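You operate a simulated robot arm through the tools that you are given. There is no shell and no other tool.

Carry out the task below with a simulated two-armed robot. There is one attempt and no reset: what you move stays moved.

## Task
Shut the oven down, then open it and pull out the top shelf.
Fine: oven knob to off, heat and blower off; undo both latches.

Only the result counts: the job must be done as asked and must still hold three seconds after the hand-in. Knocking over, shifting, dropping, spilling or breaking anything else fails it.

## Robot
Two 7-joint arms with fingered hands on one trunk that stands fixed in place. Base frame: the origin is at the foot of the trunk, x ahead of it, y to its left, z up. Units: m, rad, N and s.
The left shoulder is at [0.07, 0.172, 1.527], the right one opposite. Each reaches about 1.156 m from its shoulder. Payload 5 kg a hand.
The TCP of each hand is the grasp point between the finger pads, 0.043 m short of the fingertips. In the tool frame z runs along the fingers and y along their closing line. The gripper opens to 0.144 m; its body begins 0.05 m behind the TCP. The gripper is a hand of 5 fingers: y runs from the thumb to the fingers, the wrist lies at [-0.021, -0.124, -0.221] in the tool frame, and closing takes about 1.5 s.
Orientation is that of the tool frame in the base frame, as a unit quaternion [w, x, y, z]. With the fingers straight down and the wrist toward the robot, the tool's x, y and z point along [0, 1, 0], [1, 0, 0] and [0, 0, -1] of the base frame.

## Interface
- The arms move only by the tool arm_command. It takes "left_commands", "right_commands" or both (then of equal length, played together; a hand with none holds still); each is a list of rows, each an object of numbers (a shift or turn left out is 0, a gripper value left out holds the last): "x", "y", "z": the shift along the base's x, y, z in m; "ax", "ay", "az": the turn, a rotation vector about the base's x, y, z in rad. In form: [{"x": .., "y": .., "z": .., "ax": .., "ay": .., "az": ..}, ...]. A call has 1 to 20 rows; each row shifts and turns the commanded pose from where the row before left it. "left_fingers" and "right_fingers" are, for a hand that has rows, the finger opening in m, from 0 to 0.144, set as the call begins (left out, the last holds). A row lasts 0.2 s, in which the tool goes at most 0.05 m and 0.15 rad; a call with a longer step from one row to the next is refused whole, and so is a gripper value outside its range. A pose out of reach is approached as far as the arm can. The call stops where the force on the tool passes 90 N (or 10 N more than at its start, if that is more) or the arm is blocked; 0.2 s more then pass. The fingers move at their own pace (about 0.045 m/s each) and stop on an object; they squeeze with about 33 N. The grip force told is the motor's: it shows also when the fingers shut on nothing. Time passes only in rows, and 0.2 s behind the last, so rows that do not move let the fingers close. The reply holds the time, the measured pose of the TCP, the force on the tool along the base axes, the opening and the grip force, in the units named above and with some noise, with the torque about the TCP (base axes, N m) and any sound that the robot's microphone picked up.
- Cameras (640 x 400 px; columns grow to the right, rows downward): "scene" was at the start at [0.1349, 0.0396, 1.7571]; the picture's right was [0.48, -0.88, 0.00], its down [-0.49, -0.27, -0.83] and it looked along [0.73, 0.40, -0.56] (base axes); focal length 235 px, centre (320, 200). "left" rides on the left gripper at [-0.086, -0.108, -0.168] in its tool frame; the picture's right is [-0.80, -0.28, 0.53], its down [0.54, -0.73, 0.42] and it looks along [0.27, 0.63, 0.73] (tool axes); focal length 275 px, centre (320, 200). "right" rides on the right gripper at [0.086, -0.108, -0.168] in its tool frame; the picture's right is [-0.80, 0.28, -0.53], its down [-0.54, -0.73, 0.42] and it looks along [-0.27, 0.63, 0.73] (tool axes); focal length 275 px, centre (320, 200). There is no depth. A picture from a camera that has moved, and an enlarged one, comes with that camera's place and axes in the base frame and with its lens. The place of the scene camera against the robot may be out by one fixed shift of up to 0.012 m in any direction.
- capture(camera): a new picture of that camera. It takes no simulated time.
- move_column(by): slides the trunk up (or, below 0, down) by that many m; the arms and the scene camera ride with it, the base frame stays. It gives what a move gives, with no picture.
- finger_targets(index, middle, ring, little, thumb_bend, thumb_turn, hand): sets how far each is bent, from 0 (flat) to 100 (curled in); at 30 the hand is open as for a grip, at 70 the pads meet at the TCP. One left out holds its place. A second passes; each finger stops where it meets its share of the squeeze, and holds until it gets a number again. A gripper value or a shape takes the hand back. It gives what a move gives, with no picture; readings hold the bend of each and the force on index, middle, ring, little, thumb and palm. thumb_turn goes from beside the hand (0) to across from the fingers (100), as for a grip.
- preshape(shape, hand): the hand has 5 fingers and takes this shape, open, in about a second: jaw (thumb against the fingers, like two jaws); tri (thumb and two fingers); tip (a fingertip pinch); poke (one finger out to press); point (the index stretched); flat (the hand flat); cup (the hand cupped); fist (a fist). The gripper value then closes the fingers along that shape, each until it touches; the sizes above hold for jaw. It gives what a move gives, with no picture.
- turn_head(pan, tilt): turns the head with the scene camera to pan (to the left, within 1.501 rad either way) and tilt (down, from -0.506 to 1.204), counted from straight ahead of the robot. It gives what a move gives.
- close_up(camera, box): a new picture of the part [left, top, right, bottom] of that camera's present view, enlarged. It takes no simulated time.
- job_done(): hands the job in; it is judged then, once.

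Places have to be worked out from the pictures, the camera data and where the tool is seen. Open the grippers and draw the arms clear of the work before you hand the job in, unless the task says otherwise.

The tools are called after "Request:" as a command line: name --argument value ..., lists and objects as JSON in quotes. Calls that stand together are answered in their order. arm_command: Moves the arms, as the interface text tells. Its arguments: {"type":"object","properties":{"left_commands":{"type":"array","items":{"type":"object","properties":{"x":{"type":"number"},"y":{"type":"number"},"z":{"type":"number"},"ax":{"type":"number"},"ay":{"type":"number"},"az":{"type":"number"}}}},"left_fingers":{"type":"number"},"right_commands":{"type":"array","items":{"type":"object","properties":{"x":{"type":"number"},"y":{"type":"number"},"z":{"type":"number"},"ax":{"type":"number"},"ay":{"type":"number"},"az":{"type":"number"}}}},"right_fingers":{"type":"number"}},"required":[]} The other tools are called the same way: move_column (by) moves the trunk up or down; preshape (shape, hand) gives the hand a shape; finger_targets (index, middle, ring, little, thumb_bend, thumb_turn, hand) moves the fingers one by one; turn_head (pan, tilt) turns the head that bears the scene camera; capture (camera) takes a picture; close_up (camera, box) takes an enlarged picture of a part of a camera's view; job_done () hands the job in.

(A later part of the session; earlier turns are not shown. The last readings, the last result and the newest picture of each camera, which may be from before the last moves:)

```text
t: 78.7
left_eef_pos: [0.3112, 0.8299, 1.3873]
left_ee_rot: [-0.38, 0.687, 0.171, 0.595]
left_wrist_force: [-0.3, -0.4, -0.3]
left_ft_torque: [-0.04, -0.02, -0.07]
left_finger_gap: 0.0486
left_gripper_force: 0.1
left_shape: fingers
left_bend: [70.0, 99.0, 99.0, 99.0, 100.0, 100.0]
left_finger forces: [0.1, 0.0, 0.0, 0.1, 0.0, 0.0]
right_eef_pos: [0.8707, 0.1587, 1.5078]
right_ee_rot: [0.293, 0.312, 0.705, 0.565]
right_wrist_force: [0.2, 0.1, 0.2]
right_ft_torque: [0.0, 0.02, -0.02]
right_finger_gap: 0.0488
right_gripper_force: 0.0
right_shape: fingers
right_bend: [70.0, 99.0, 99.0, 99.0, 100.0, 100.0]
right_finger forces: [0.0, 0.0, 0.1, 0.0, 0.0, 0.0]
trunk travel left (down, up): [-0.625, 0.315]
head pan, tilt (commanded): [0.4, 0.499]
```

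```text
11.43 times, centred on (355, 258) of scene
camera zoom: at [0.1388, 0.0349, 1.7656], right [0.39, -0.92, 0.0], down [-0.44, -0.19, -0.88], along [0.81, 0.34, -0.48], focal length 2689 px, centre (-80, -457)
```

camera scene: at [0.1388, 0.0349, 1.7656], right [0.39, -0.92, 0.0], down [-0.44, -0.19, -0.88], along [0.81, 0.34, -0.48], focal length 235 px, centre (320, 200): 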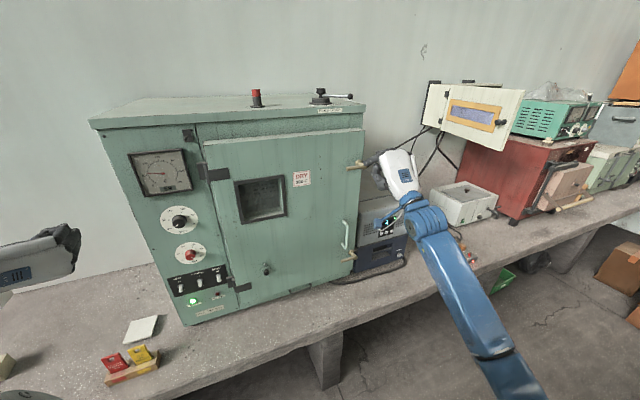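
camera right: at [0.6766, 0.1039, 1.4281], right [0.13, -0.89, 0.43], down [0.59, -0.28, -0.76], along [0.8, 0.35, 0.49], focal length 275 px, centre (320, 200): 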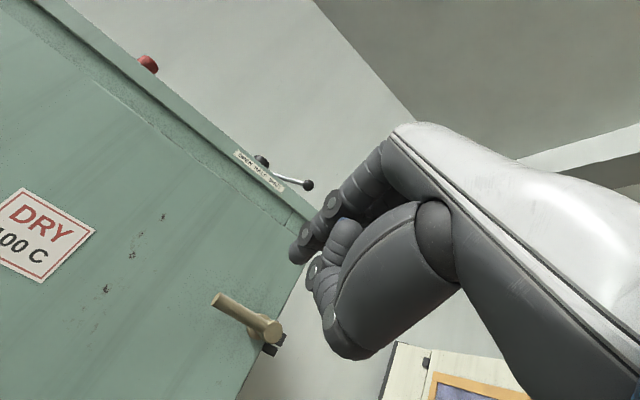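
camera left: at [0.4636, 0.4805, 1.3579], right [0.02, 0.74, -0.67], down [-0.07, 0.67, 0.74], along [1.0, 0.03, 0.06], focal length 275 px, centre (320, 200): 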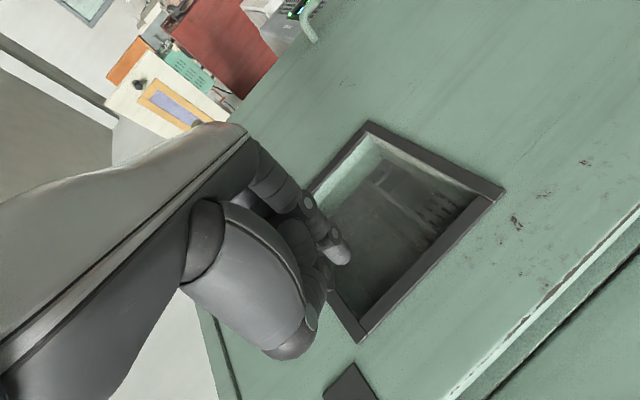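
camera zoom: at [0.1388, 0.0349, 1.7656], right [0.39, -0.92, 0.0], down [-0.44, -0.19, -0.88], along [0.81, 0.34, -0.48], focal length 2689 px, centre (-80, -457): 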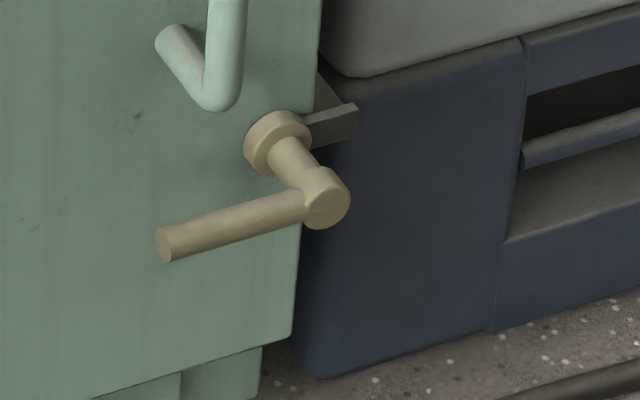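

There's keeper metal just below the tongue level and a bit above, so the picture doesn't settle it; since down is firmly blocked I test upward. I lower the finger below the lever at standoff, then slide it in underneath.

Request:
arm_command --right_commands '[{"z": -0.027}, {"z": -0.027}, {"z": -0.027}, {"x": 0.024, "y": 0.024}, {"x": 0.024, "y": 0.024}, {"x": 0.024, "y": 0.024}, {}]'

Request:
capture --camera "right"

Request:
close_up --camera "scene" --box '[325, 130, 425, 210]'

```text
t: 80.3
left_eef_pos: [0.3129, 0.828, 1.3896]
left_ee_rot: [-0.381, 0.687, 0.169, 0.595]
left_wrist_force: [0.2, 0.1, -0.4]
left_ft_torque: [-0.01, 0.03, 0.02]
left_finger_gap: 0.0487
left_gripper_force: 0.1
left_shape: fingers
left_bend: [70.0, 99.0, 99.0, 99.0, 100.0, 100.0]
left_finger forces: [0.1, 0.1, 0.1, 0.1, 0.0, 0.0]
right_eef_pos: [0.942, 0.2266, 1.4239]
right_ee_rot: [0.292, 0.313, 0.705, 0.565]
right_wrist_force: [-1.0, -0.9, 0.0]
right_ft_torque: [-0.02, -0.02, -0.01]
right_finger_gap: 0.049
right_gripper_force: 0.0
right_shape: fingers
right_bend: [70.0, 99.0, 99.0, 99.0, 100.0, 100.0]
right_finger forces: [0.0, 0.1, 0.0, 0.0, 0.0, 0.0]
trunk travel left (down, up): [-0.625, 0.315]
head pan, tilt (commanded): [0.4, 0.499]
```

```text
taken
camera right: at [0.7481, 0.172, 1.3454], right [0.13, -0.9, 0.43], down [0.59, -0.28, -0.76], along [0.8, 0.35, 0.49], focal length 275 px, centre (320, 200)
```

right: 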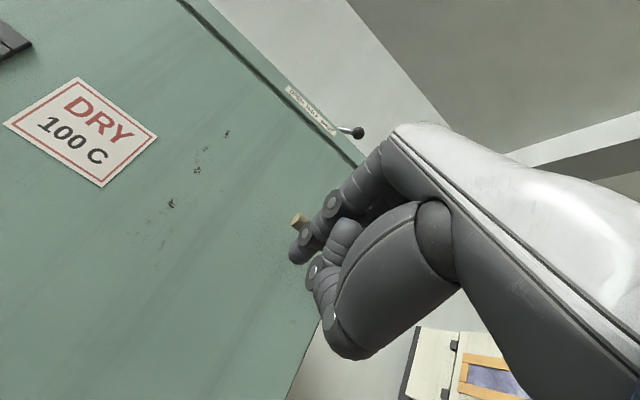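

```text
5.00 times, centred on (375, 170) of scene
camera zoom: at [0.1407, 0.0317, 1.7655], right [0.39, -0.92, 0.0], down [-0.44, -0.19, -0.88], along [0.81, 0.34, -0.48], focal length 1176 px, centre (45, 350)
```

zoom: 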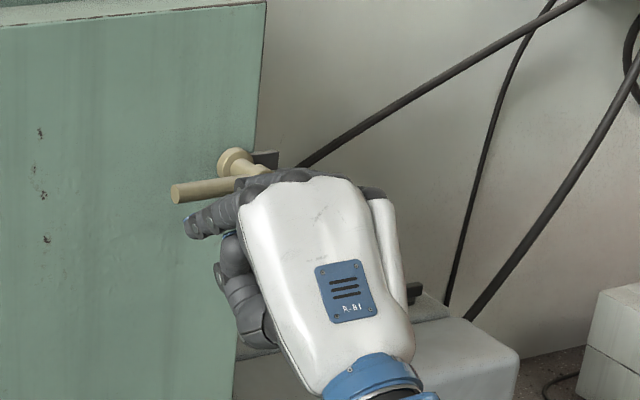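

The finger lies just under the lever near its end, no contact yet. I lift in small steps and watch the force.

Request:
arm_command --right_commands '[{"z": 0.008}, {"z": 0.008}, {"z": 0.008}, {"z": 0.008}, {}]'

Request:
close_up --camera "scene" --box '[325, 130, 425, 210]'

Request:
close_up --camera "right" --box '[240, 180, 360, 300]'

```text
t: 81.5
left_eef_pos: [0.3142, 0.8288, 1.388]
left_ee_rot: [-0.38, 0.687, 0.17, 0.595]
left_wrist_force: [0.0, -0.5, -0.1]
left_ft_torque: [0.0, 0.0, -0.01]
left_finger_gap: 0.0489
left_gripper_force: 0.1
left_shape: fingers
left_bend: [70.0, 99.0, 99.0, 99.0, 100.0, 100.0]
left_finger forces: [0.0, 0.1, 0.1, 0.0, 0.0, 0.0]
right_eef_pos: [0.9455, 0.2287, 1.4577]
right_ee_rot: [0.292, 0.312, 0.706, 0.565]
right_wrist_force: [-0.4, 0.3, -0.9]
right_ft_torque: [-0.03, 0.02, 0.04]
right_finger_gap: 0.0477
right_gripper_force: 0.6
right_shape: fingers
right_bend: [70.0, 99.0, 99.0, 99.0, 100.0, 100.0]
right_finger forces: [1.3, 0.1, 0.0, 0.0, 0.0, 0.0]
trunk travel left (down, up): [-0.625, 0.315]
head pan, tilt (commanded): [0.4, 0.499]
```

```text
5.00 times, centred on (375, 170) of scene
camera zoom: at [0.141, 0.0329, 1.7655], right [0.39, -0.92, 0.0], down [-0.44, -0.19, -0.88], along [0.81, 0.34, -0.48], focal length 1176 px, centre (45, 350)
```

zoom: 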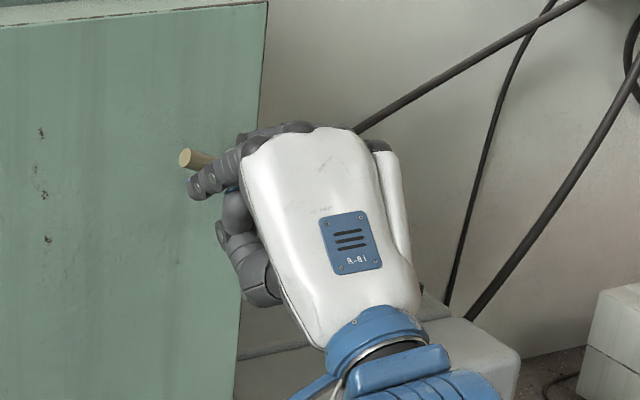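

```text
3.33 times, centred on (300, 240) of right
camera zoom: at [0.7496, 0.1744, 1.3784], right [0.13, -0.9, 0.43], down [0.59, -0.28, -0.76], along [0.8, 0.35, 0.49], focal length 918 px, centre (387, 67)
```

zoom: 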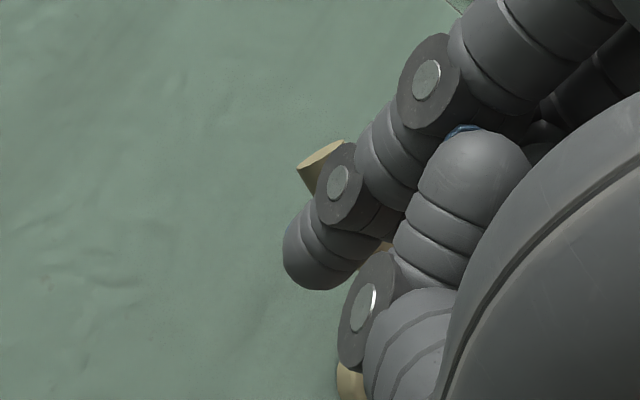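

The lever swings up easily (1.3 N). I follow its arc upward and to the right.

Request:
arm_command --right_commands '[{"x": 0.002, "y": -0.002, "z": 0.011}, {"x": 0.002, "y": -0.002, "z": 0.011}, {"x": 0.0045, "y": -0.004, "z": 0.009}, {"x": 0.0045, "y": -0.004, "z": 0.009}, {"x": 0.006, "y": -0.006, "z": 0.006}, {"x": 0.006, "y": -0.006, "z": 0.006}, {}]'

Request:
close_up --camera "scene" --box '[325, 110, 425, 190]'

Request:
close_up --camera "right" --box '[220, 160, 380, 320]'

```text
t: 83.1
left_eef_pos: [0.3133, 0.8275, 1.3879]
left_ee_rot: [-0.381, 0.688, 0.17, 0.594]
left_wrist_force: [-0.4, 0.1, 0.2]
left_ft_torque: [0.05, -0.01, -0.02]
left_finger_gap: 0.0488
left_gripper_force: 0.1
left_shape: fingers
left_bend: [70.0, 99.0, 99.0, 99.0, 100.0, 100.0]
left_finger forces: [0.1, 0.0, 0.0, 0.0, 0.1, 0.0]
right_eef_pos: [0.9683, 0.203, 1.5118]
right_ee_rot: [0.292, 0.312, 0.705, 0.566]
right_wrist_force: [0.4, -0.7, -0.2]
right_ft_torque: [0.0, 0.01, -0.03]
right_finger_gap: 0.0485
right_gripper_force: 0.2
right_shape: fingers
right_bend: [70.0, 99.0, 99.0, 99.0, 100.0, 100.0]
right_finger forces: [0.0, 0.1, 0.0, 0.1, 0.1, 0.0]
trunk travel left (down, up): [-0.625, 0.315]
head pan, tilt (commanded): [0.4, 0.499]
```

```text
5.00 times, centred on (375, 150) of scene
camera zoom: at [0.141, 0.0327, 1.7655], right [0.39, -0.92, 0.0], down [-0.44, -0.19, -0.88], along [0.81, 0.34, -0.48], focal length 1176 px, centre (45, 450)
```

zoom: 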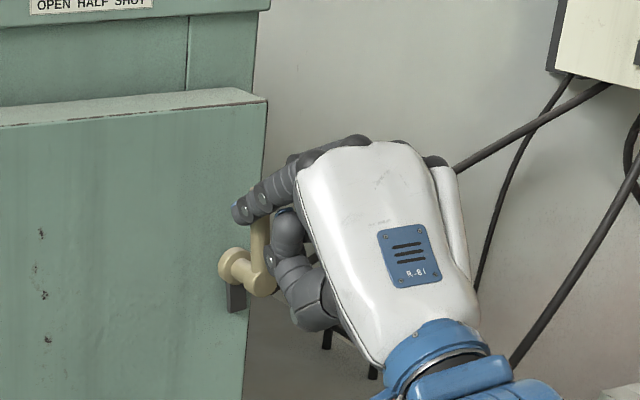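

```text
2.50 times, centred on (300, 240) of right
camera zoom: at [0.7739, 0.1486, 1.4318], right [0.13, -0.9, 0.43], down [0.59, -0.28, -0.76], along [0.8, 0.35, 0.49], focal length 688 px, centre (370, 100)
```

zoom: 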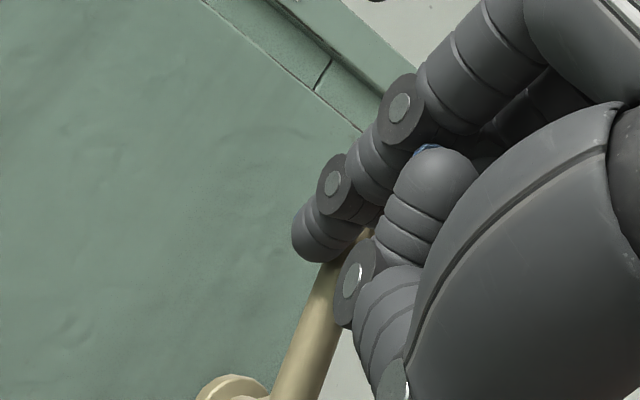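

The lever now points straight up and the tongue hangs down, clear of the keeper. I nudge it a little further right to make sure it is at its stop, then withdraw the finger and check that it stays.

Request:
arm_command --right_commands '[{"x": 0.006, "y": -0.0056, "z": 0.002}, {"x": 0.006, "y": -0.0056}, {}]'

Request:
close_up --camera "scene" --box '[325, 110, 425, 190]'

```text
t: 83.9
left_eef_pos: [0.3119, 0.8298, 1.3876]
left_ee_rot: [-0.379, 0.687, 0.171, 0.596]
left_wrist_force: [0.7, 0.0, 0.5]
left_ft_torque: [0.03, -0.03, 0.04]
left_finger_gap: 0.0486
left_gripper_force: 0.1
left_shape: fingers
left_bend: [70.0, 99.0, 99.0, 99.0, 100.0, 100.0]
left_finger forces: [0.0, 0.1, 0.1, 0.0, 0.0, 0.0]
right_eef_pos: [0.9784, 0.1963, 1.5155]
right_ee_rot: [0.292, 0.31, 0.706, 0.566]
right_wrist_force: [-18.9, 8.6, -3.8]
right_ft_torque: [-0.06, 0.18, 0.71]
right_finger_gap: 0.0488
right_gripper_force: 10.8
right_shape: fingers
right_bend: [70.0, 99.0, 99.0, 99.0, 100.0, 100.0]
right_finger forces: [21.1, 0.0, 0.1, 0.0, 0.1, 0.1]
trunk travel left (down, up): [-0.625, 0.315]
head pan, tilt (commanded): [0.4, 0.499]
```

```text
5.00 times, centred on (375, 150) of scene
camera zoom: at [0.1379, 0.0361, 1.7655], right [0.39, -0.92, 0.0], down [-0.44, -0.19, -0.88], along [0.81, 0.34, -0.48], focal length 1176 px, centre (45, 450)
```

zoom: 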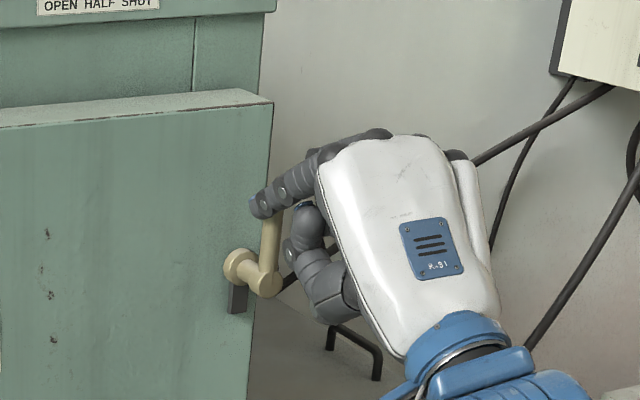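

The upper latch is at its upper stop. I relieve the finger, back it straight out from the door, and raise the parked left hand so it stays well above the bench when I lower the trunk for the lower latch.

Request:
arm_command --right_commands '[{"x": -0.012, "y": 0.012}, {"x": -0.02, "y": -0.02}, {"x": -0.03, "y": -0.032}, {"x": -0.03, "y": -0.032}, {"x": -0.02, "y": -0.02}, {}, {}]' --left_commands '[{"z": 0.03}, {"z": 0.04}, {"z": 0.04}, {"z": 0.04}, {"z": 0.04}, {"z": 0.03}, {}]'

Request:
capture --camera "scene"

Request:
close_up --camera "scene" --box '[325, 110, 425, 190]'

```text
t: 85.5
left_eef_pos: [0.3162, 0.8306, 1.4668]
left_ee_rot: [-0.381, 0.687, 0.171, 0.594]
left_wrist_force: [-0.5, -0.2, -0.2]
left_ft_torque: [0.0, 0.01, 0.0]
left_finger_gap: 0.0484
left_gripper_force: 0.1
left_shape: fingers
left_bend: [70.0, 99.0, 99.0, 99.0, 100.0, 100.0]
left_finger forces: [0.0, 0.1, 0.1, 0.1, 0.0, 0.1]
left hand out of reach, approached as far as the arm can: row 3, 4, 5, 6
right_eef_pos: [0.8661, 0.1025, 1.5134]
right_ee_rot: [0.292, 0.312, 0.706, 0.565]
right_wrist_force: [-0.2, -0.4, -0.8]
right_ft_torque: [0.02, -0.04, -0.06]
right_finger_gap: 0.0487
right_gripper_force: 0.0
right_shape: fingers
right_bend: [70.0, 99.0, 99.0, 99.0, 100.0, 100.0]
right_finger forces: [0.1, 0.0, 0.0, 0.0, 0.0, 0.1]
trunk travel left (down, up): [-0.625, 0.315]
head pan, tilt (commanded): [0.4, 0.499]
```

```text
taken
camera scene: at [0.1395, 0.034, 1.7655], right [0.39, -0.92, 0.0], down [-0.44, -0.19, -0.88], along [0.81, 0.34, -0.48], focal length 235 px, centre (320, 200)
```

scene: 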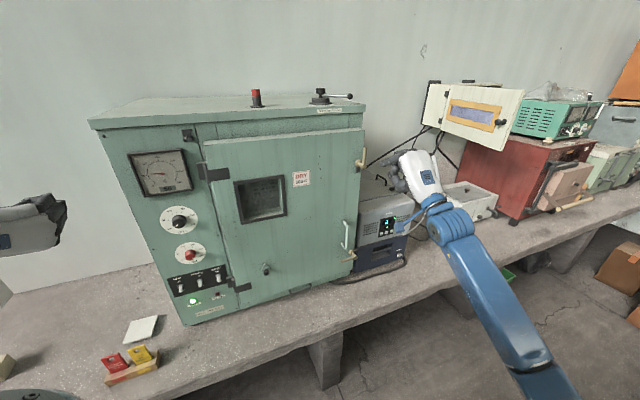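

```text
5.00 times, centred on (375, 150) of scene
camera zoom: at [0.1395, 0.034, 1.7655], right [0.39, -0.92, 0.0], down [-0.44, -0.19, -0.88], along [0.81, 0.34, -0.48], focal length 1176 px, centre (45, 450)
```

zoom: 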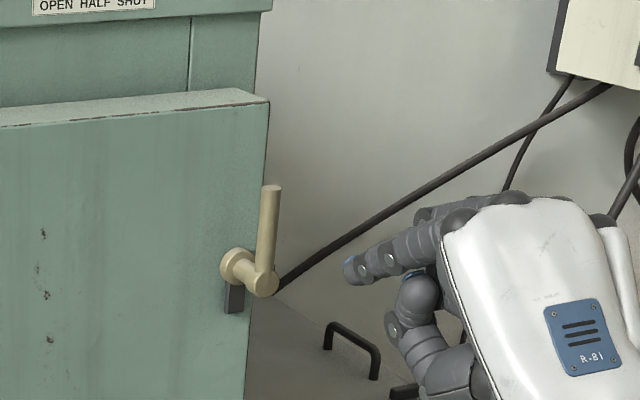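

The upper lever stays up on its own. I lower the trunk by 0.2 m first and check clearances.

Request:
move_column --by -0.2

Request:
capture --camera "scene"

Request:
capture --camera "left"

Request:
capture --camera "right"

```text
t: 87.7
left_eef_pos: [0.3182, 0.8296, 1.2668]
left_ee_rot: [-0.382, 0.687, 0.17, 0.595]
left_wrist_force: [0.4, 0.1, 0.5]
left_ft_torque: [0.0, 0.03, -0.03]
left_finger_gap: 0.0486
left_gripper_force: 0.0
left_shape: fingers
left_bend: [70.0, 99.0, 99.0, 99.0, 100.0, 100.0]
left_finger forces: [0.1, 0.0, 0.0, 0.0, 0.0, 0.0]
right_eef_pos: [0.8677, 0.102, 1.3141]
right_ee_rot: [0.292, 0.312, 0.706, 0.565]
right_wrist_force: [-0.3, -0.4, 0.2]
right_ft_torque: [-0.02, -0.02, 0.0]
right_finger_gap: 0.0487
right_gripper_force: 0.1
right_shape: fingers
right_bend: [70.0, 99.0, 99.0, 99.0, 100.0, 100.0]
right_finger forces: [0.0, 0.0, 0.0, 0.0, 0.0, 0.1]
trunk travel left (down, up): [-0.425, 0.515]
head pan, tilt (commanded): [0.4, 0.499]
```

```text
taken
camera scene: at [0.1407, 0.0325, 1.5656], right [0.39, -0.92, 0.0], down [-0.44, -0.19, -0.88], along [0.81, 0.34, -0.48], focal length 235 px, centre (320, 200)
```

scene: 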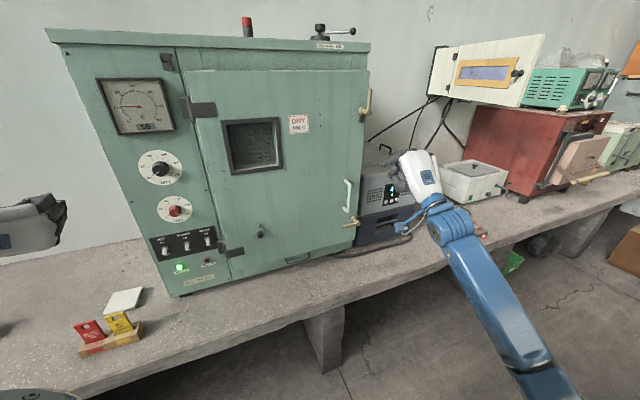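

```text
taken
camera left: at [0.1066, 0.7967, 1.2207], right [-0.02, 0.75, -0.66], down [-0.08, 0.66, 0.75], along [1.0, 0.07, 0.05], focal length 275 px, centre (320, 200)
```

left: 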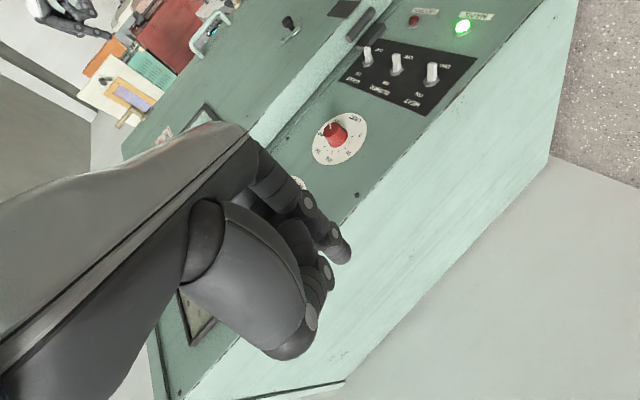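

```text
taken
camera right: at [0.6732, 0.0467, 1.2339], right [0.13, -0.9, 0.43], down [0.59, -0.28, -0.76], along [0.8, 0.35, 0.49], focal length 275 px, centre (320, 200)
```

right: 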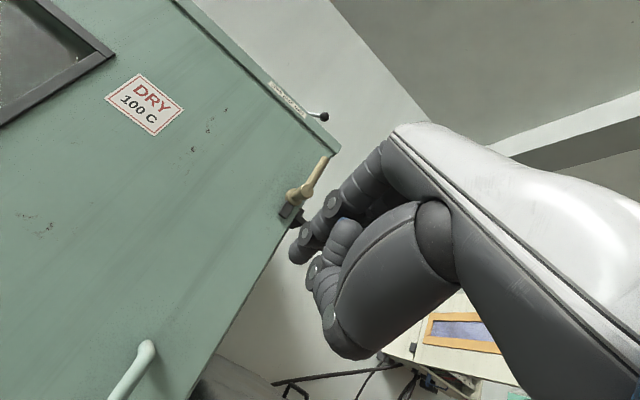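

All clear; I lower another 0.2 m and look again.

Request:
move_column --by -0.2

Request:
capture --camera "scene"

Request:
capture --camera "right"

Request:
close_up --camera "scene" --box '[325, 150, 425, 230]'

```text
t: 89.8
left_eef_pos: [0.3188, 0.8296, 1.0677]
left_ee_rot: [-0.381, 0.687, 0.17, 0.595]
left_wrist_force: [-0.5, -0.2, 0.5]
left_ft_torque: [0.02, 0.0, -0.04]
left_finger_gap: 0.0485
left_gripper_force: 0.0
left_shape: fingers
left_bend: [70.0, 99.0, 99.0, 99.0, 100.0, 100.0]
left_finger forces: [0.0, 0.0, 0.0, 0.0, 0.0, 0.0]
right_eef_pos: [0.8671, 0.1011, 1.1146]
right_ee_rot: [0.292, 0.313, 0.706, 0.565]
right_wrist_force: [0.4, -0.1, -0.3]
right_ft_torque: [-0.01, 0.02, -0.01]
right_finger_gap: 0.0484
right_gripper_force: 0.1
right_shape: fingers
right_bend: [70.0, 99.0, 99.0, 99.0, 100.0, 100.0]
right_finger forces: [0.1, 0.0, 0.0, 0.1, 0.1, 0.0]
trunk travel left (down, up): [-0.225, 0.715]
head pan, tilt (commanded): [0.4, 0.499]
```

```text
taken
camera scene: at [0.1406, 0.0325, 1.3656], right [0.39, -0.92, 0.0], down [-0.44, -0.19, -0.88], along [0.81, 0.34, -0.48], focal length 235 px, centre (320, 200)
```

scene: 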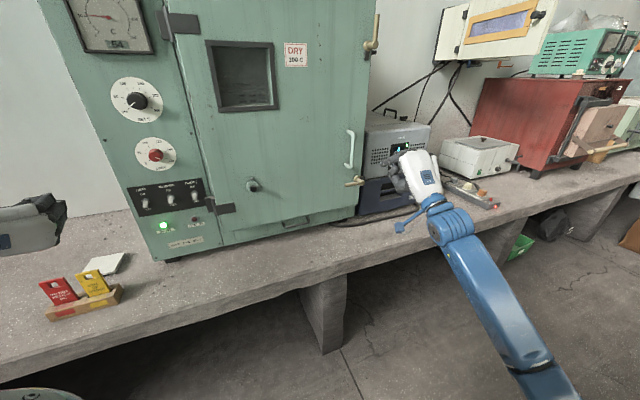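

```text
taken
camera right: at [0.6732, 0.0467, 1.034], right [0.13, -0.9, 0.43], down [0.59, -0.28, -0.76], along [0.8, 0.35, 0.49], focal length 275 px, centre (320, 200)
```

right: 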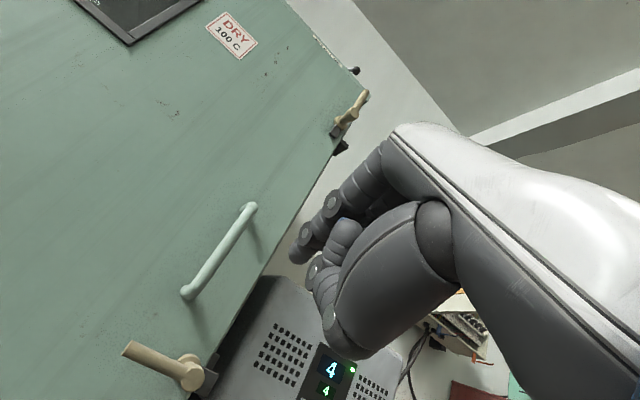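

```text
5.00 times, centred on (375, 190) of scene
camera zoom: at [0.1406, 0.0325, 1.3656], right [0.39, -0.92, 0.0], down [-0.44, -0.19, -0.88], along [0.81, 0.34, -0.48], focal length 1176 px, centre (45, 250)
```

zoom: 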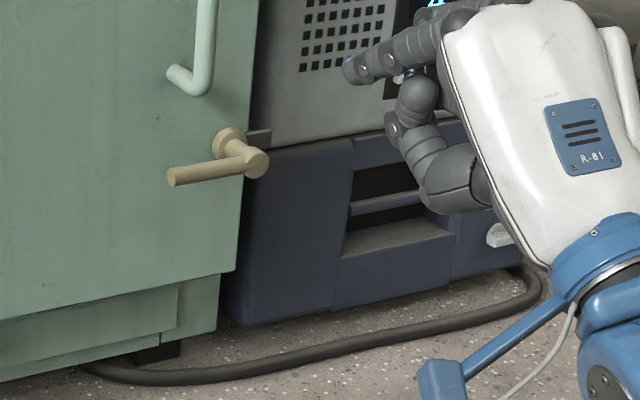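

From this lower view the bottom lever triangulates to end (0.964, 0.279, 0.972), pivot (1.011, 0.227, 0.977), and the handle bar to (0.975, 0.267), z 1.045–1.176. I go down to a standoff below that lever, then slide the finger under it.

Request:
arm_command --right_commands '[{"x": 0.002, "y": 0.01, "z": -0.032}, {"x": 0.002, "y": 0.01, "z": -0.032}, {"x": 0.002, "y": 0.01, "z": -0.032}, {"x": 0.002, "y": 0.01, "z": -0.032}, {"x": 0.0025, "y": 0.0095, "z": -0.033}, {"x": 0.025, "y": 0.026}, {"x": 0.025, "y": 0.026}, {}]'

Request:
capture --camera "right"

Request:
close_up --camera "scene" --box '[325, 150, 425, 230]'

```text
t: 91.7
left_eef_pos: [0.3177, 0.8281, 1.067]
left_ee_rot: [-0.382, 0.687, 0.171, 0.594]
left_wrist_force: [-0.1, 0.3, 0.4]
left_ft_torque: [-0.02, 0.0, -0.02]
left_finger_gap: 0.0488
left_gripper_force: 0.0
left_shape: fingers
left_bend: [70.0, 99.0, 99.0, 99.0, 100.0, 100.0]
left_finger forces: [0.1, 0.0, 0.0, 0.1, 0.0, 0.2]
right_eef_pos: [0.9284, 0.1983, 0.9541]
right_ee_rot: [0.292, 0.313, 0.705, 0.566]
right_wrist_force: [-0.5, -1.5, -0.1]
right_ft_torque: [-0.01, 0.0, -0.01]
right_finger_gap: 0.0487
right_gripper_force: 0.0
right_shape: fingers
right_bend: [70.0, 99.0, 99.0, 99.0, 100.0, 100.0]
right_finger forces: [0.0, 0.1, 0.0, 0.0, 0.1, 0.0]
trunk travel left (down, up): [-0.225, 0.715]
head pan, tilt (commanded): [0.4, 0.499]
```

```text
taken
camera right: at [0.7341, 0.1441, 0.8735], right [0.13, -0.9, 0.43], down [0.59, -0.28, -0.76], along [0.8, 0.35, 0.49], focal length 275 px, centre (320, 200)
```

right: 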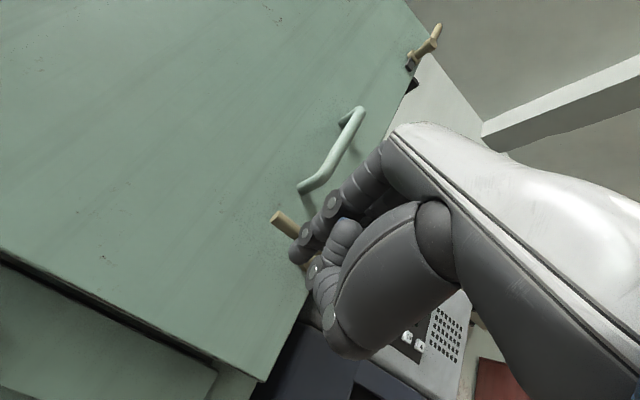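

```text
5.00 times, centred on (375, 190) of scene
camera zoom: at [0.1404, 0.0319, 1.3655], right [0.39, -0.92, 0.0], down [-0.44, -0.19, -0.88], along [0.81, 0.34, -0.48], focal length 1176 px, centre (45, 250)
```

zoom: 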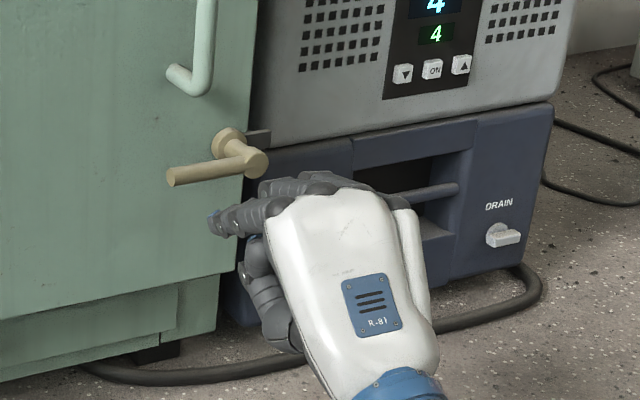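

The finger is just in front of and below the lever, clear of the handle. I slide it the last ~3.5 cm under the lever and then lift.

Request:
arm_command --right_commands '[{"x": 0.0125, "y": 0.0145}, {"x": 0.0125, "y": 0.0145}, {"z": 0.008}, {"z": 0.008}, {"z": 0.008}, {}]'

Request:
close_up --camera "right" --box '[220, 140, 380, 300]'

Request:
close_up --camera "scene" --box '[325, 150, 425, 230]'

```text
t: 93.0
left_eef_pos: [0.317, 0.8279, 1.0666]
left_ee_rot: [-0.381, 0.687, 0.171, 0.595]
left_wrist_force: [0.7, -0.6, 0.3]
left_ft_torque: [0.02, -0.04, 0.02]
left_finger_gap: 0.0486
left_gripper_force: 0.1
left_shape: fingers
left_bend: [70.0, 99.0, 99.0, 99.0, 100.0, 100.0]
left_finger forces: [0.0, 0.0, 0.1, 0.0, 0.0, 0.0]
right_eef_pos: [0.9548, 0.2314, 0.9771]
right_ee_rot: [0.292, 0.313, 0.705, 0.565]
right_wrist_force: [-0.1, -0.7, -1.0]
right_ft_torque: [0.0, 0.01, -0.01]
right_finger_gap: 0.0477
right_gripper_force: 0.6
right_shape: fingers
right_bend: [70.0, 99.0, 99.0, 99.0, 100.0, 100.0]
right_finger forces: [1.5, 0.1, 0.0, 0.1, 0.0, 0.0]
trunk travel left (down, up): [-0.225, 0.715]
head pan, tilt (commanded): [0.4, 0.499]
```

```text
2.50 times, centred on (300, 220) of right
camera zoom: at [0.7595, 0.1763, 0.8971], right [0.13, -0.9, 0.43], down [0.59, -0.28, -0.76], along [0.8, 0.35, 0.49], focal length 688 px, centre (370, 150)
```

zoom: 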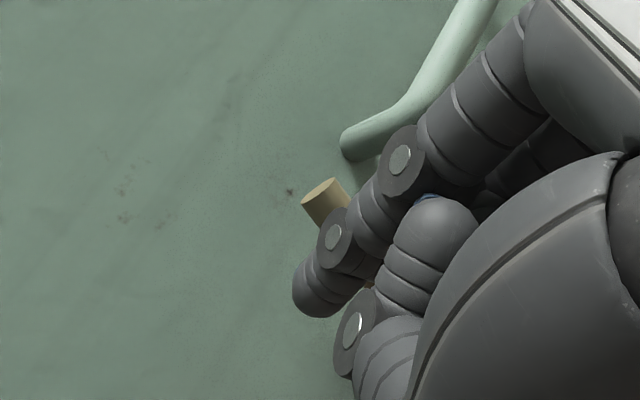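

```text
5.00 times, centred on (375, 190) of scene
camera zoom: at [0.1409, 0.0326, 1.3655], right [0.39, -0.92, 0.0], down [-0.44, -0.19, -0.88], along [0.81, 0.34, -0.48], focal length 1176 px, centre (45, 250)
```

zoom: 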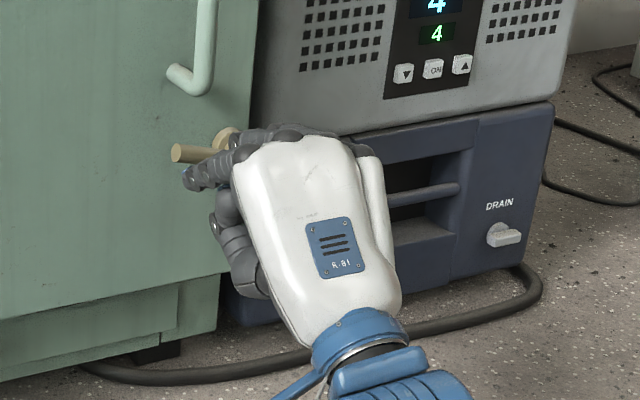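

Contact and the lever is already rising. I follow its arc in two stages, keeping clear of the handle's lower end.

Request:
arm_command --right_commands '[{"x": 0.0013, "y": -0.0012, "z": 0.0113}, {"x": 0.0013, "y": -0.0012, "z": 0.0113}, {"x": 0.0035, "y": -0.0033, "z": 0.008}, {"x": 0.0035, "y": -0.0033, "z": 0.008}, {}]'

Request:
close_up --camera "right" --box '[220, 140, 380, 300]'

Request:
close_up --camera "scene" --box '[325, 140, 425, 220]'

```text
t: 94.2
left_eef_pos: [0.3184, 0.8302, 1.067]
left_ee_rot: [-0.381, 0.687, 0.171, 0.595]
left_wrist_force: [0.4, -0.2, 0.0]
left_ft_torque: [-0.01, 0.0, 0.01]
left_finger_gap: 0.0488
left_gripper_force: 0.1
left_shape: fingers
left_bend: [70.0, 99.0, 99.0, 99.0, 100.0, 100.0]
left_finger forces: [0.1, 0.0, 0.1, 0.1, 0.0, 0.1]
right_eef_pos: [0.9625, 0.2223, 1.015]
right_ee_rot: [0.292, 0.312, 0.705, 0.565]
right_wrist_force: [-1.4, -0.1, -0.8]
right_ft_torque: [-0.01, 0.0, 0.01]
right_finger_gap: 0.048
right_gripper_force: 0.6
right_shape: fingers
right_bend: [70.0, 99.0, 99.0, 99.0, 100.0, 100.0]
right_finger forces: [0.8, 0.0, 0.0, 0.0, 0.1, 0.1]
trunk travel left (down, up): [-0.225, 0.715]
head pan, tilt (commanded): [0.4, 0.499]
```

```text
2.50 times, centred on (300, 220) of right
camera zoom: at [0.7676, 0.1677, 0.9354], right [0.13, -0.9, 0.43], down [0.59, -0.28, -0.76], along [0.8, 0.35, 0.49], focal length 688 px, centre (370, 150)
```

zoom: 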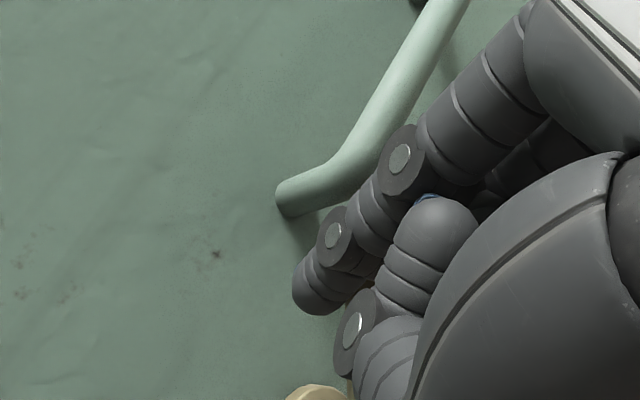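

```text
5.00 times, centred on (375, 180) of scene
camera zoom: at [0.1408, 0.0327, 1.3655], right [0.39, -0.92, 0.0], down [-0.44, -0.19, -0.88], along [0.81, 0.34, -0.48], focal length 1176 px, centre (45, 300)
```

zoom: 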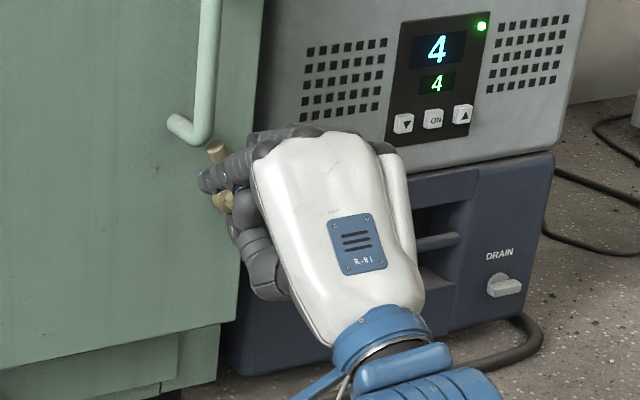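

The lever is about two-thirds up and past the handle. I continue the arc to its stop.

Request:
arm_command --right_commands '[{"x": 0.0052, "y": -0.0049, "z": 0.0056}, {"x": 0.0052, "y": -0.0049, "z": 0.0056}, {"x": 0.005, "y": -0.0047, "z": 0.0025}, {"x": 0.005, "y": -0.0047, "z": 0.002}, {"x": 0.004, "y": -0.0038}, {}]'

Request:
close_up --camera "right" --box '[220, 140, 380, 300]'

Request:
close_up --camera "scene" --box '[325, 140, 425, 220]'

```text
t: 95.7
left_eef_pos: [0.315, 0.8305, 1.0673]
left_ee_rot: [-0.382, 0.687, 0.171, 0.594]
left_wrist_force: [0.6, -0.2, -0.8]
left_ft_torque: [0.02, 0.0, 0.0]
left_finger_gap: 0.0489
left_gripper_force: 0.1
left_shape: fingers
left_bend: [70.0, 99.0, 99.0, 99.0, 100.0, 100.0]
left_finger forces: [0.0, 0.1, 0.1, 0.0, 0.0, 0.0]
right_eef_pos: [0.984, 0.2018, 1.0312]
right_ee_rot: [0.291, 0.311, 0.707, 0.565]
right_wrist_force: [-16.8, 10.5, -4.0]
right_ft_torque: [-0.09, 0.18, 0.59]
right_finger_gap: 0.0491
right_gripper_force: 9.4
right_shape: fingers
right_bend: [70.0, 99.0, 99.0, 99.0, 100.0, 100.0]
right_finger forces: [18.8, 0.0, 0.0, 0.0, 0.0, 0.0]
trunk travel left (down, up): [-0.225, 0.715]
head pan, tilt (commanded): [0.4, 0.499]
```

```text
2.50 times, centred on (300, 220) of right
camera zoom: at [0.7898, 0.1474, 0.9514], right [0.13, -0.89, 0.43], down [0.59, -0.28, -0.76], along [0.8, 0.35, 0.49], focal length 688 px, centre (370, 150)
```

zoom: 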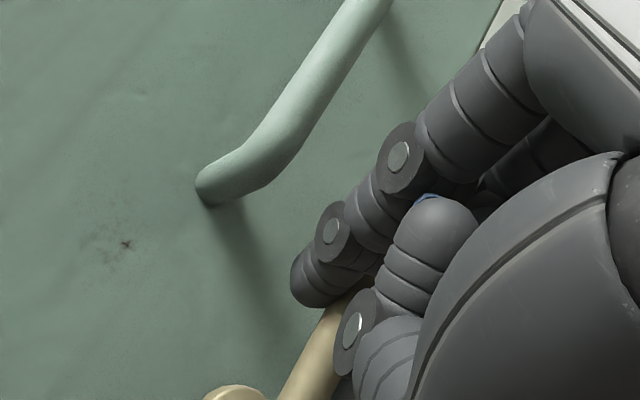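

```text
5.00 times, centred on (375, 180) of scene
camera zoom: at [0.1393, 0.0344, 1.3655], right [0.39, -0.92, 0.0], down [-0.44, -0.19, -0.88], along [0.81, 0.34, -0.48], focal length 1176 px, centre (45, 300)
```

zoom: 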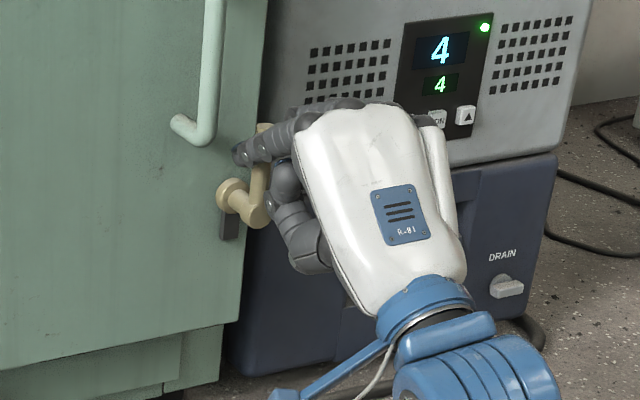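

Both latches are now at their upper stops with tongues hanging down. I relieve the finger, back straight out, and check the latches; then I'll roll the right hand to a handshake grip for the door handle.

Request:
arm_command --right_commands '[{"x": -0.007, "y": 0.006}, {"x": -0.02, "y": -0.018}, {"x": -0.03, "y": -0.028}, {"x": -0.03, "y": -0.028}, {"x": -0.03, "y": -0.028}, {"z": 0.03}, {"z": 0.03}, {}]'

Request:
capture --camera "scene"

Request:
capture --camera "right"

```text
t: 97.5
left_eef_pos: [0.3173, 0.8291, 1.0673]
left_ee_rot: [-0.381, 0.687, 0.171, 0.595]
left_wrist_force: [0.2, 0.5, -0.1]
left_ft_torque: [-0.04, -0.01, 0.05]
left_finger_gap: 0.0486
left_gripper_force: 0.1
left_shape: fingers
left_bend: [70.0, 99.0, 99.0, 99.0, 100.0, 100.0]
left_finger forces: [0.0, 0.0, 0.0, 0.1, 0.0, 0.1]
right_eef_pos: [0.8678, 0.1022, 1.0911]
right_ee_rot: [0.291, 0.312, 0.706, 0.565]
right_wrist_force: [0.0, 0.4, -0.2]
right_ft_torque: [0.0, -0.01, 0.02]
right_finger_gap: 0.0489
right_gripper_force: 0.0
right_shape: fingers
right_bend: [70.0, 99.0, 99.0, 99.0, 100.0, 100.0]
right_finger forces: [0.1, 0.0, 0.0, 0.1, 0.0, 0.0]
trunk travel left (down, up): [-0.225, 0.715]
head pan, tilt (commanded): [0.4, 0.499]
```

```text
taken
camera scene: at [0.141, 0.0327, 1.3654], right [0.39, -0.92, 0.0], down [-0.44, -0.19, -0.88], along [0.81, 0.34, -0.48], focal length 235 px, centre (320, 200)
```

scene: 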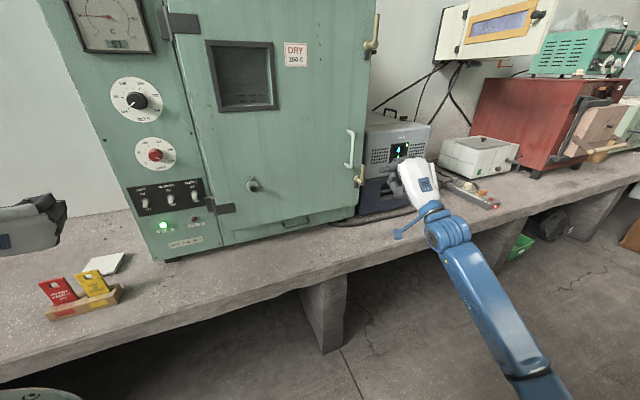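

```text
taken
camera right: at [0.6739, 0.0478, 1.012], right [0.13, -0.89, 0.43], down [0.59, -0.28, -0.76], along [0.8, 0.35, 0.49], focal length 275 px, centre (320, 200)
```

right: 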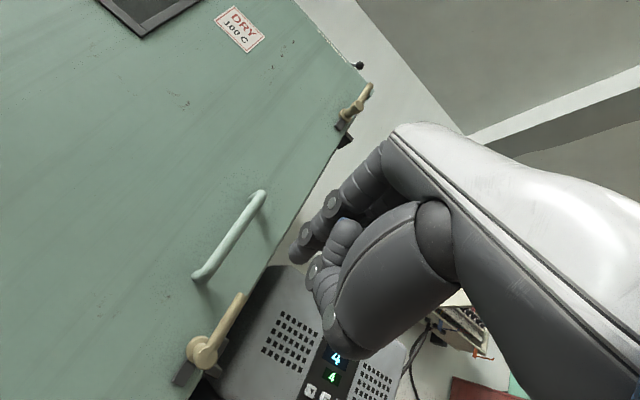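

Both levers stand up and hold. I roll the right hand toward the handshake pose (thumb left, fingers right) in place.

Request:
arm_command --right_commands '[{"ax": 0.1095, "ay": 0.0878, "az": -0.027}, {"ax": 0.1095, "ay": 0.0878, "az": -0.027}, {"ax": 0.1095, "ay": 0.0878, "az": -0.027}, {"ax": 0.1095, "ay": 0.0878, "az": -0.027}, {"ax": 0.1095, "ay": 0.0878, "az": -0.027}, {"ax": 0.1095, "ay": 0.0878, "az": -0.027}, {"ax": 0.1095, "ay": 0.0878, "az": -0.027}, {"ax": 0.1095, "ay": 0.0878, "az": -0.027}, {"ax": 0.1095, "ay": 0.0878, "az": -0.027}, {"ax": 0.1095, "ay": 0.0878, "az": -0.027}, {}]'

Request:
capture --camera "scene"

Request:
capture --camera "right"

```text
t: 98.7
left_eef_pos: [0.3177, 0.8291, 1.0669]
left_ee_rot: [-0.381, 0.687, 0.17, 0.595]
left_wrist_force: [0.6, 0.6, -0.7]
left_ft_torque: [0.05, -0.02, 0.0]
left_finger_gap: 0.0489
left_gripper_force: 0.2
left_shape: fingers
left_bend: [70.0, 99.0, 99.0, 99.0, 100.0, 100.0]
left_finger forces: [0.0, 0.0, 0.0, 0.0, 0.0, 0.1]
right_eef_pos: [0.9053, 0.0089, 1.0375]
right_ee_rot: [0.141, 0.537, 0.588, 0.588]
right_wrist_force: [-1.1, 0.0, 0.5]
right_ft_torque: [-0.04, 0.04, -0.09]
right_finger_gap: 0.049
right_gripper_force: 0.1
right_shape: fingers
right_bend: [70.0, 99.0, 99.0, 99.0, 100.0, 100.0]
right_finger forces: [0.0, 0.0, 0.0, 0.0, 0.0, 0.0]
right hand out of reach, approached as far as the arm can: row 4, 5, 6
trunk travel left (down, up): [-0.225, 0.715]
head pan, tilt (commanded): [0.4, 0.499]
stopped in row 6 (right hand): the arm was blocked; the commanded pose is now the measured one
```

```text
taken
camera scene: at [0.1405, 0.0329, 1.3655], right [0.39, -0.92, 0.0], down [-0.44, -0.19, -0.88], along [0.81, 0.34, -0.48], focal length 235 px, centre (320, 200)
```

scene: 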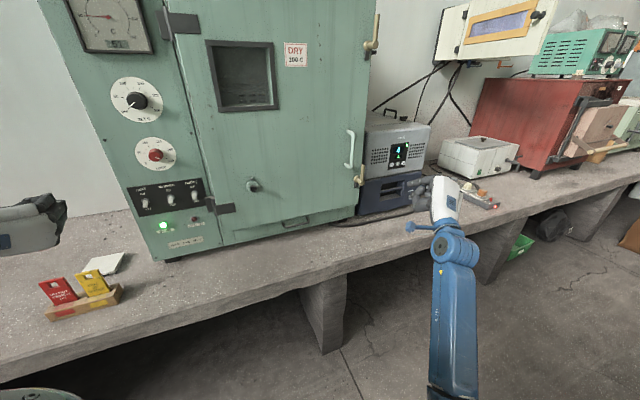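

```text
taken
camera right: at [0.6893, 0.0162, 1.03], right [0.01, -1.0, 0.01], down [0.21, -0.01, -0.98], along [0.98, 0.02, 0.21], focal length 275 px, centre (320, 200)
```

right: 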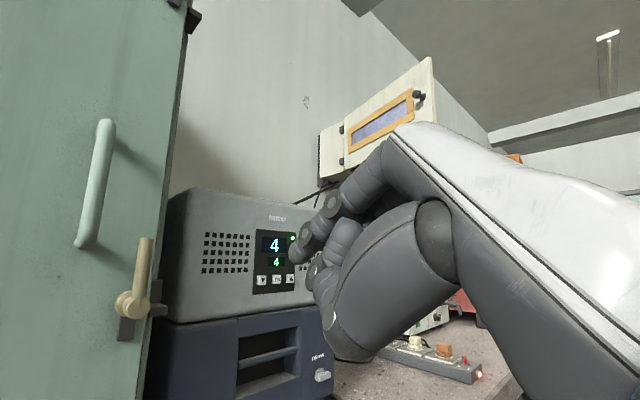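

The right wrist won't roll far enough. The vertical bar suits the left hand better: fingers pointing right behind the bar, thumb in front, palm toward the robot. I first draw the right arm back out of the way, and turn the left hand about the x axis toward that pose in free space.

Request:
arm_command --right_commands '[{"x": -0.03, "y": -0.02, "z": 0.01}, {"x": -0.03, "y": -0.03, "z": 0.02}, {"x": -0.03, "y": -0.03, "z": 0.02}, {"x": -0.03, "y": -0.03, "z": 0.02}, {"x": -0.03, "y": -0.03, "z": 0.02}, {"x": -0.03, "y": -0.03}, {"x": -0.03, "y": -0.03}, {}, {}, {}]' --left_commands '[{"x": 0.005, "y": -0.028, "z": 0.015, "ax": -0.15}, {"x": 0.005, "y": -0.028, "z": 0.015, "ax": -0.15}, {"x": 0.005, "y": -0.028, "z": 0.015, "ax": -0.15}, {"x": 0.005, "y": -0.028, "z": 0.015, "ax": -0.15}, {"x": 0.005, "y": -0.028, "z": 0.015, "ax": -0.15}, {"x": 0.005, "y": -0.028, "z": 0.015, "ax": -0.15}, {"x": 0.005, "y": -0.028, "z": 0.015, "ax": -0.15}, {"x": 0.005, "y": -0.028, "z": 0.015, "ax": -0.15}, {"x": 0.005, "y": -0.028, "z": 0.015, "ax": -0.15}, {"x": 0.005, "y": -0.028, "z": 0.015, "ax": -0.15}]'

Request:
capture --camera "scene"

Request:
capture --camera "left"

```text
t: 100.9
left_eef_pos: [0.371, 0.5553, 1.1741]
left_ee_rot: [0.162, 0.767, 0.446, 0.432]
left_wrist_force: [0.1, 0.1, 0.6]
left_ft_torque: [0.03, 0.0, -0.02]
left_finger_gap: 0.0488
left_gripper_force: 0.1
left_shape: fingers
left_bend: [70.0, 99.0, 99.0, 99.0, 100.0, 100.0]
left_finger forces: [0.0, 0.0, 0.0, 0.0, 0.0, 0.0]
left hand out of reach, approached as far as the arm can: row 1, 2, 3
right_eef_pos: [0.6963, -0.1885, 1.1244]
right_ee_rot: [0.137, 0.536, 0.588, 0.59]
right_wrist_force: [-0.5, -0.2, -0.4]
right_ft_torque: [0.0, 0.02, 0.01]
right_finger_gap: 0.0487
right_gripper_force: 0.0
right_shape: fingers
right_bend: [70.0, 99.0, 99.0, 99.0, 100.0, 100.0]
right_finger forces: [0.0, 0.0, 0.1, 0.1, 0.0, 0.1]
trunk travel left (down, up): [-0.225, 0.715]
head pan, tilt (commanded): [0.4, 0.499]
```

```text
taken
camera scene: at [0.1409, 0.032, 1.3654], right [0.39, -0.92, 0.0], down [-0.44, -0.19, -0.88], along [0.81, 0.34, -0.48], focal length 235 px, centre (320, 200)
```

scene: 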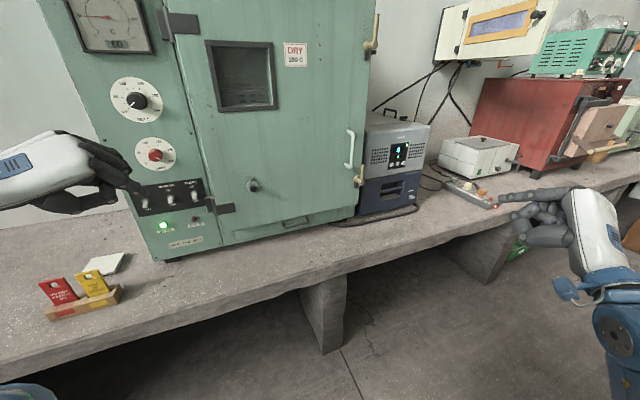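

```text
taken
camera left: at [0.1558, 0.5206, 1.1558], right [0.09, -0.43, -0.9], down [0.07, 0.9, -0.42], along [0.99, -0.03, 0.12], focal length 275 px, centre (320, 200)
```

left: 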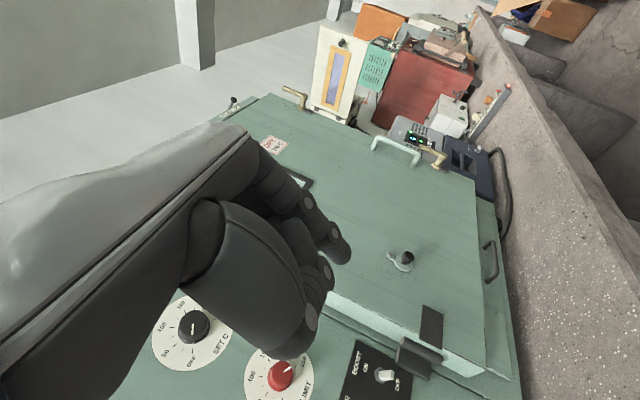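

The left hand turned through the neutral pose without trouble. I complete the turn (fingers to the right) while carrying it to a standoff in front-left of the handle.

Request:
arm_command --left_commands '[{"x": 0.015, "y": -0.015, "ax": -0.15}, {"x": 0.02, "y": -0.02, "ax": -0.15}, {"x": 0.025, "y": -0.02, "ax": -0.15}, {"x": 0.03, "y": -0.02, "z": -0.005, "ax": -0.15}, {"x": 0.03, "y": -0.02, "z": -0.005, "ax": -0.15}, {"x": 0.03, "y": -0.02, "z": -0.005, "ax": -0.15}, {"x": 0.03, "y": -0.02, "z": -0.005, "ax": -0.15}, {"x": 0.03, "y": -0.02, "z": -0.005, "ax": -0.15}, {"x": 0.03, "y": -0.02, "z": -0.005, "ax": -0.15}, {"x": 0.03, "y": -0.02, "z": -0.005, "ax": -0.15}, {"x": 0.03, "y": -0.02, "z": -0.005}, {}]'

Request:
capture --camera "scene"

Request:
capture --camera "left"

```text
t: 103.5
left_eef_pos: [0.6745, 0.3458, 1.1356]
left_ee_rot: [0.642, 0.449, 0.621, 0.014]
left_wrist_force: [0.2, 0.9, -0.7]
left_ft_torque: [0.0, -0.01, 0.01]
left_finger_gap: 0.0485
left_gripper_force: 0.0
left_shape: fingers
left_bend: [70.0, 99.0, 99.0, 99.0, 100.0, 100.0]
left_finger forces: [0.0, 0.0, 0.1, 0.0, 0.1, 0.0]
left hand out of reach, approached as far as the arm can: row 5
right_eef_pos: [0.696, -0.1863, 1.1265]
right_ee_rot: [0.137, 0.535, 0.589, 0.59]
right_wrist_force: [-0.3, 1.2, 0.3]
right_ft_torque: [0.01, 0.0, -0.05]
right_finger_gap: 0.0487
right_gripper_force: 0.0
right_shape: fingers
right_bend: [70.0, 99.0, 99.0, 99.0, 100.0, 100.0]
right_finger forces: [0.0, 0.0, 0.1, 0.1, 0.1, 0.1]
trunk travel left (down, up): [-0.225, 0.715]
head pan, tilt (commanded): [0.4, 0.499]
```

```text
taken
camera scene: at [0.1399, 0.0333, 1.3656], right [0.39, -0.92, 0.0], down [-0.44, -0.19, -0.88], along [0.81, 0.34, -0.48], focal length 235 px, centre (320, 200)
```

scene: 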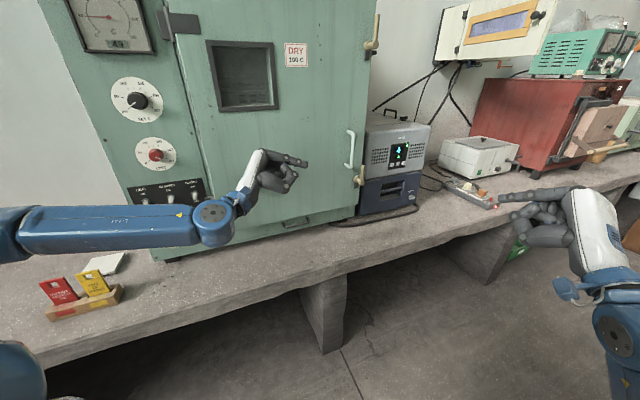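

```text
taken
camera left: at [0.4598, 0.3259, 1.167], right [0.09, -0.93, 0.36], down [0.07, -0.36, -0.93], along [0.99, 0.11, 0.04], focal length 275 px, centre (320, 200)
```

left: 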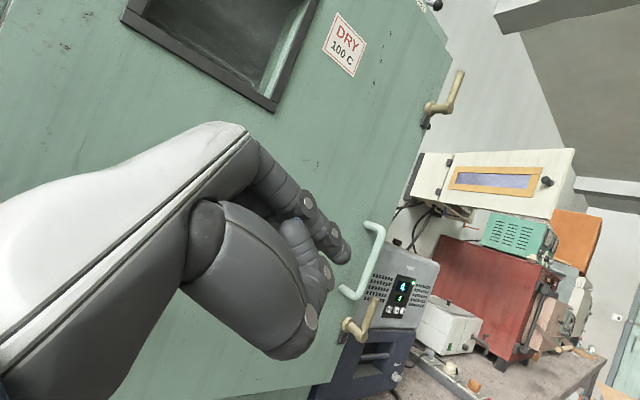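

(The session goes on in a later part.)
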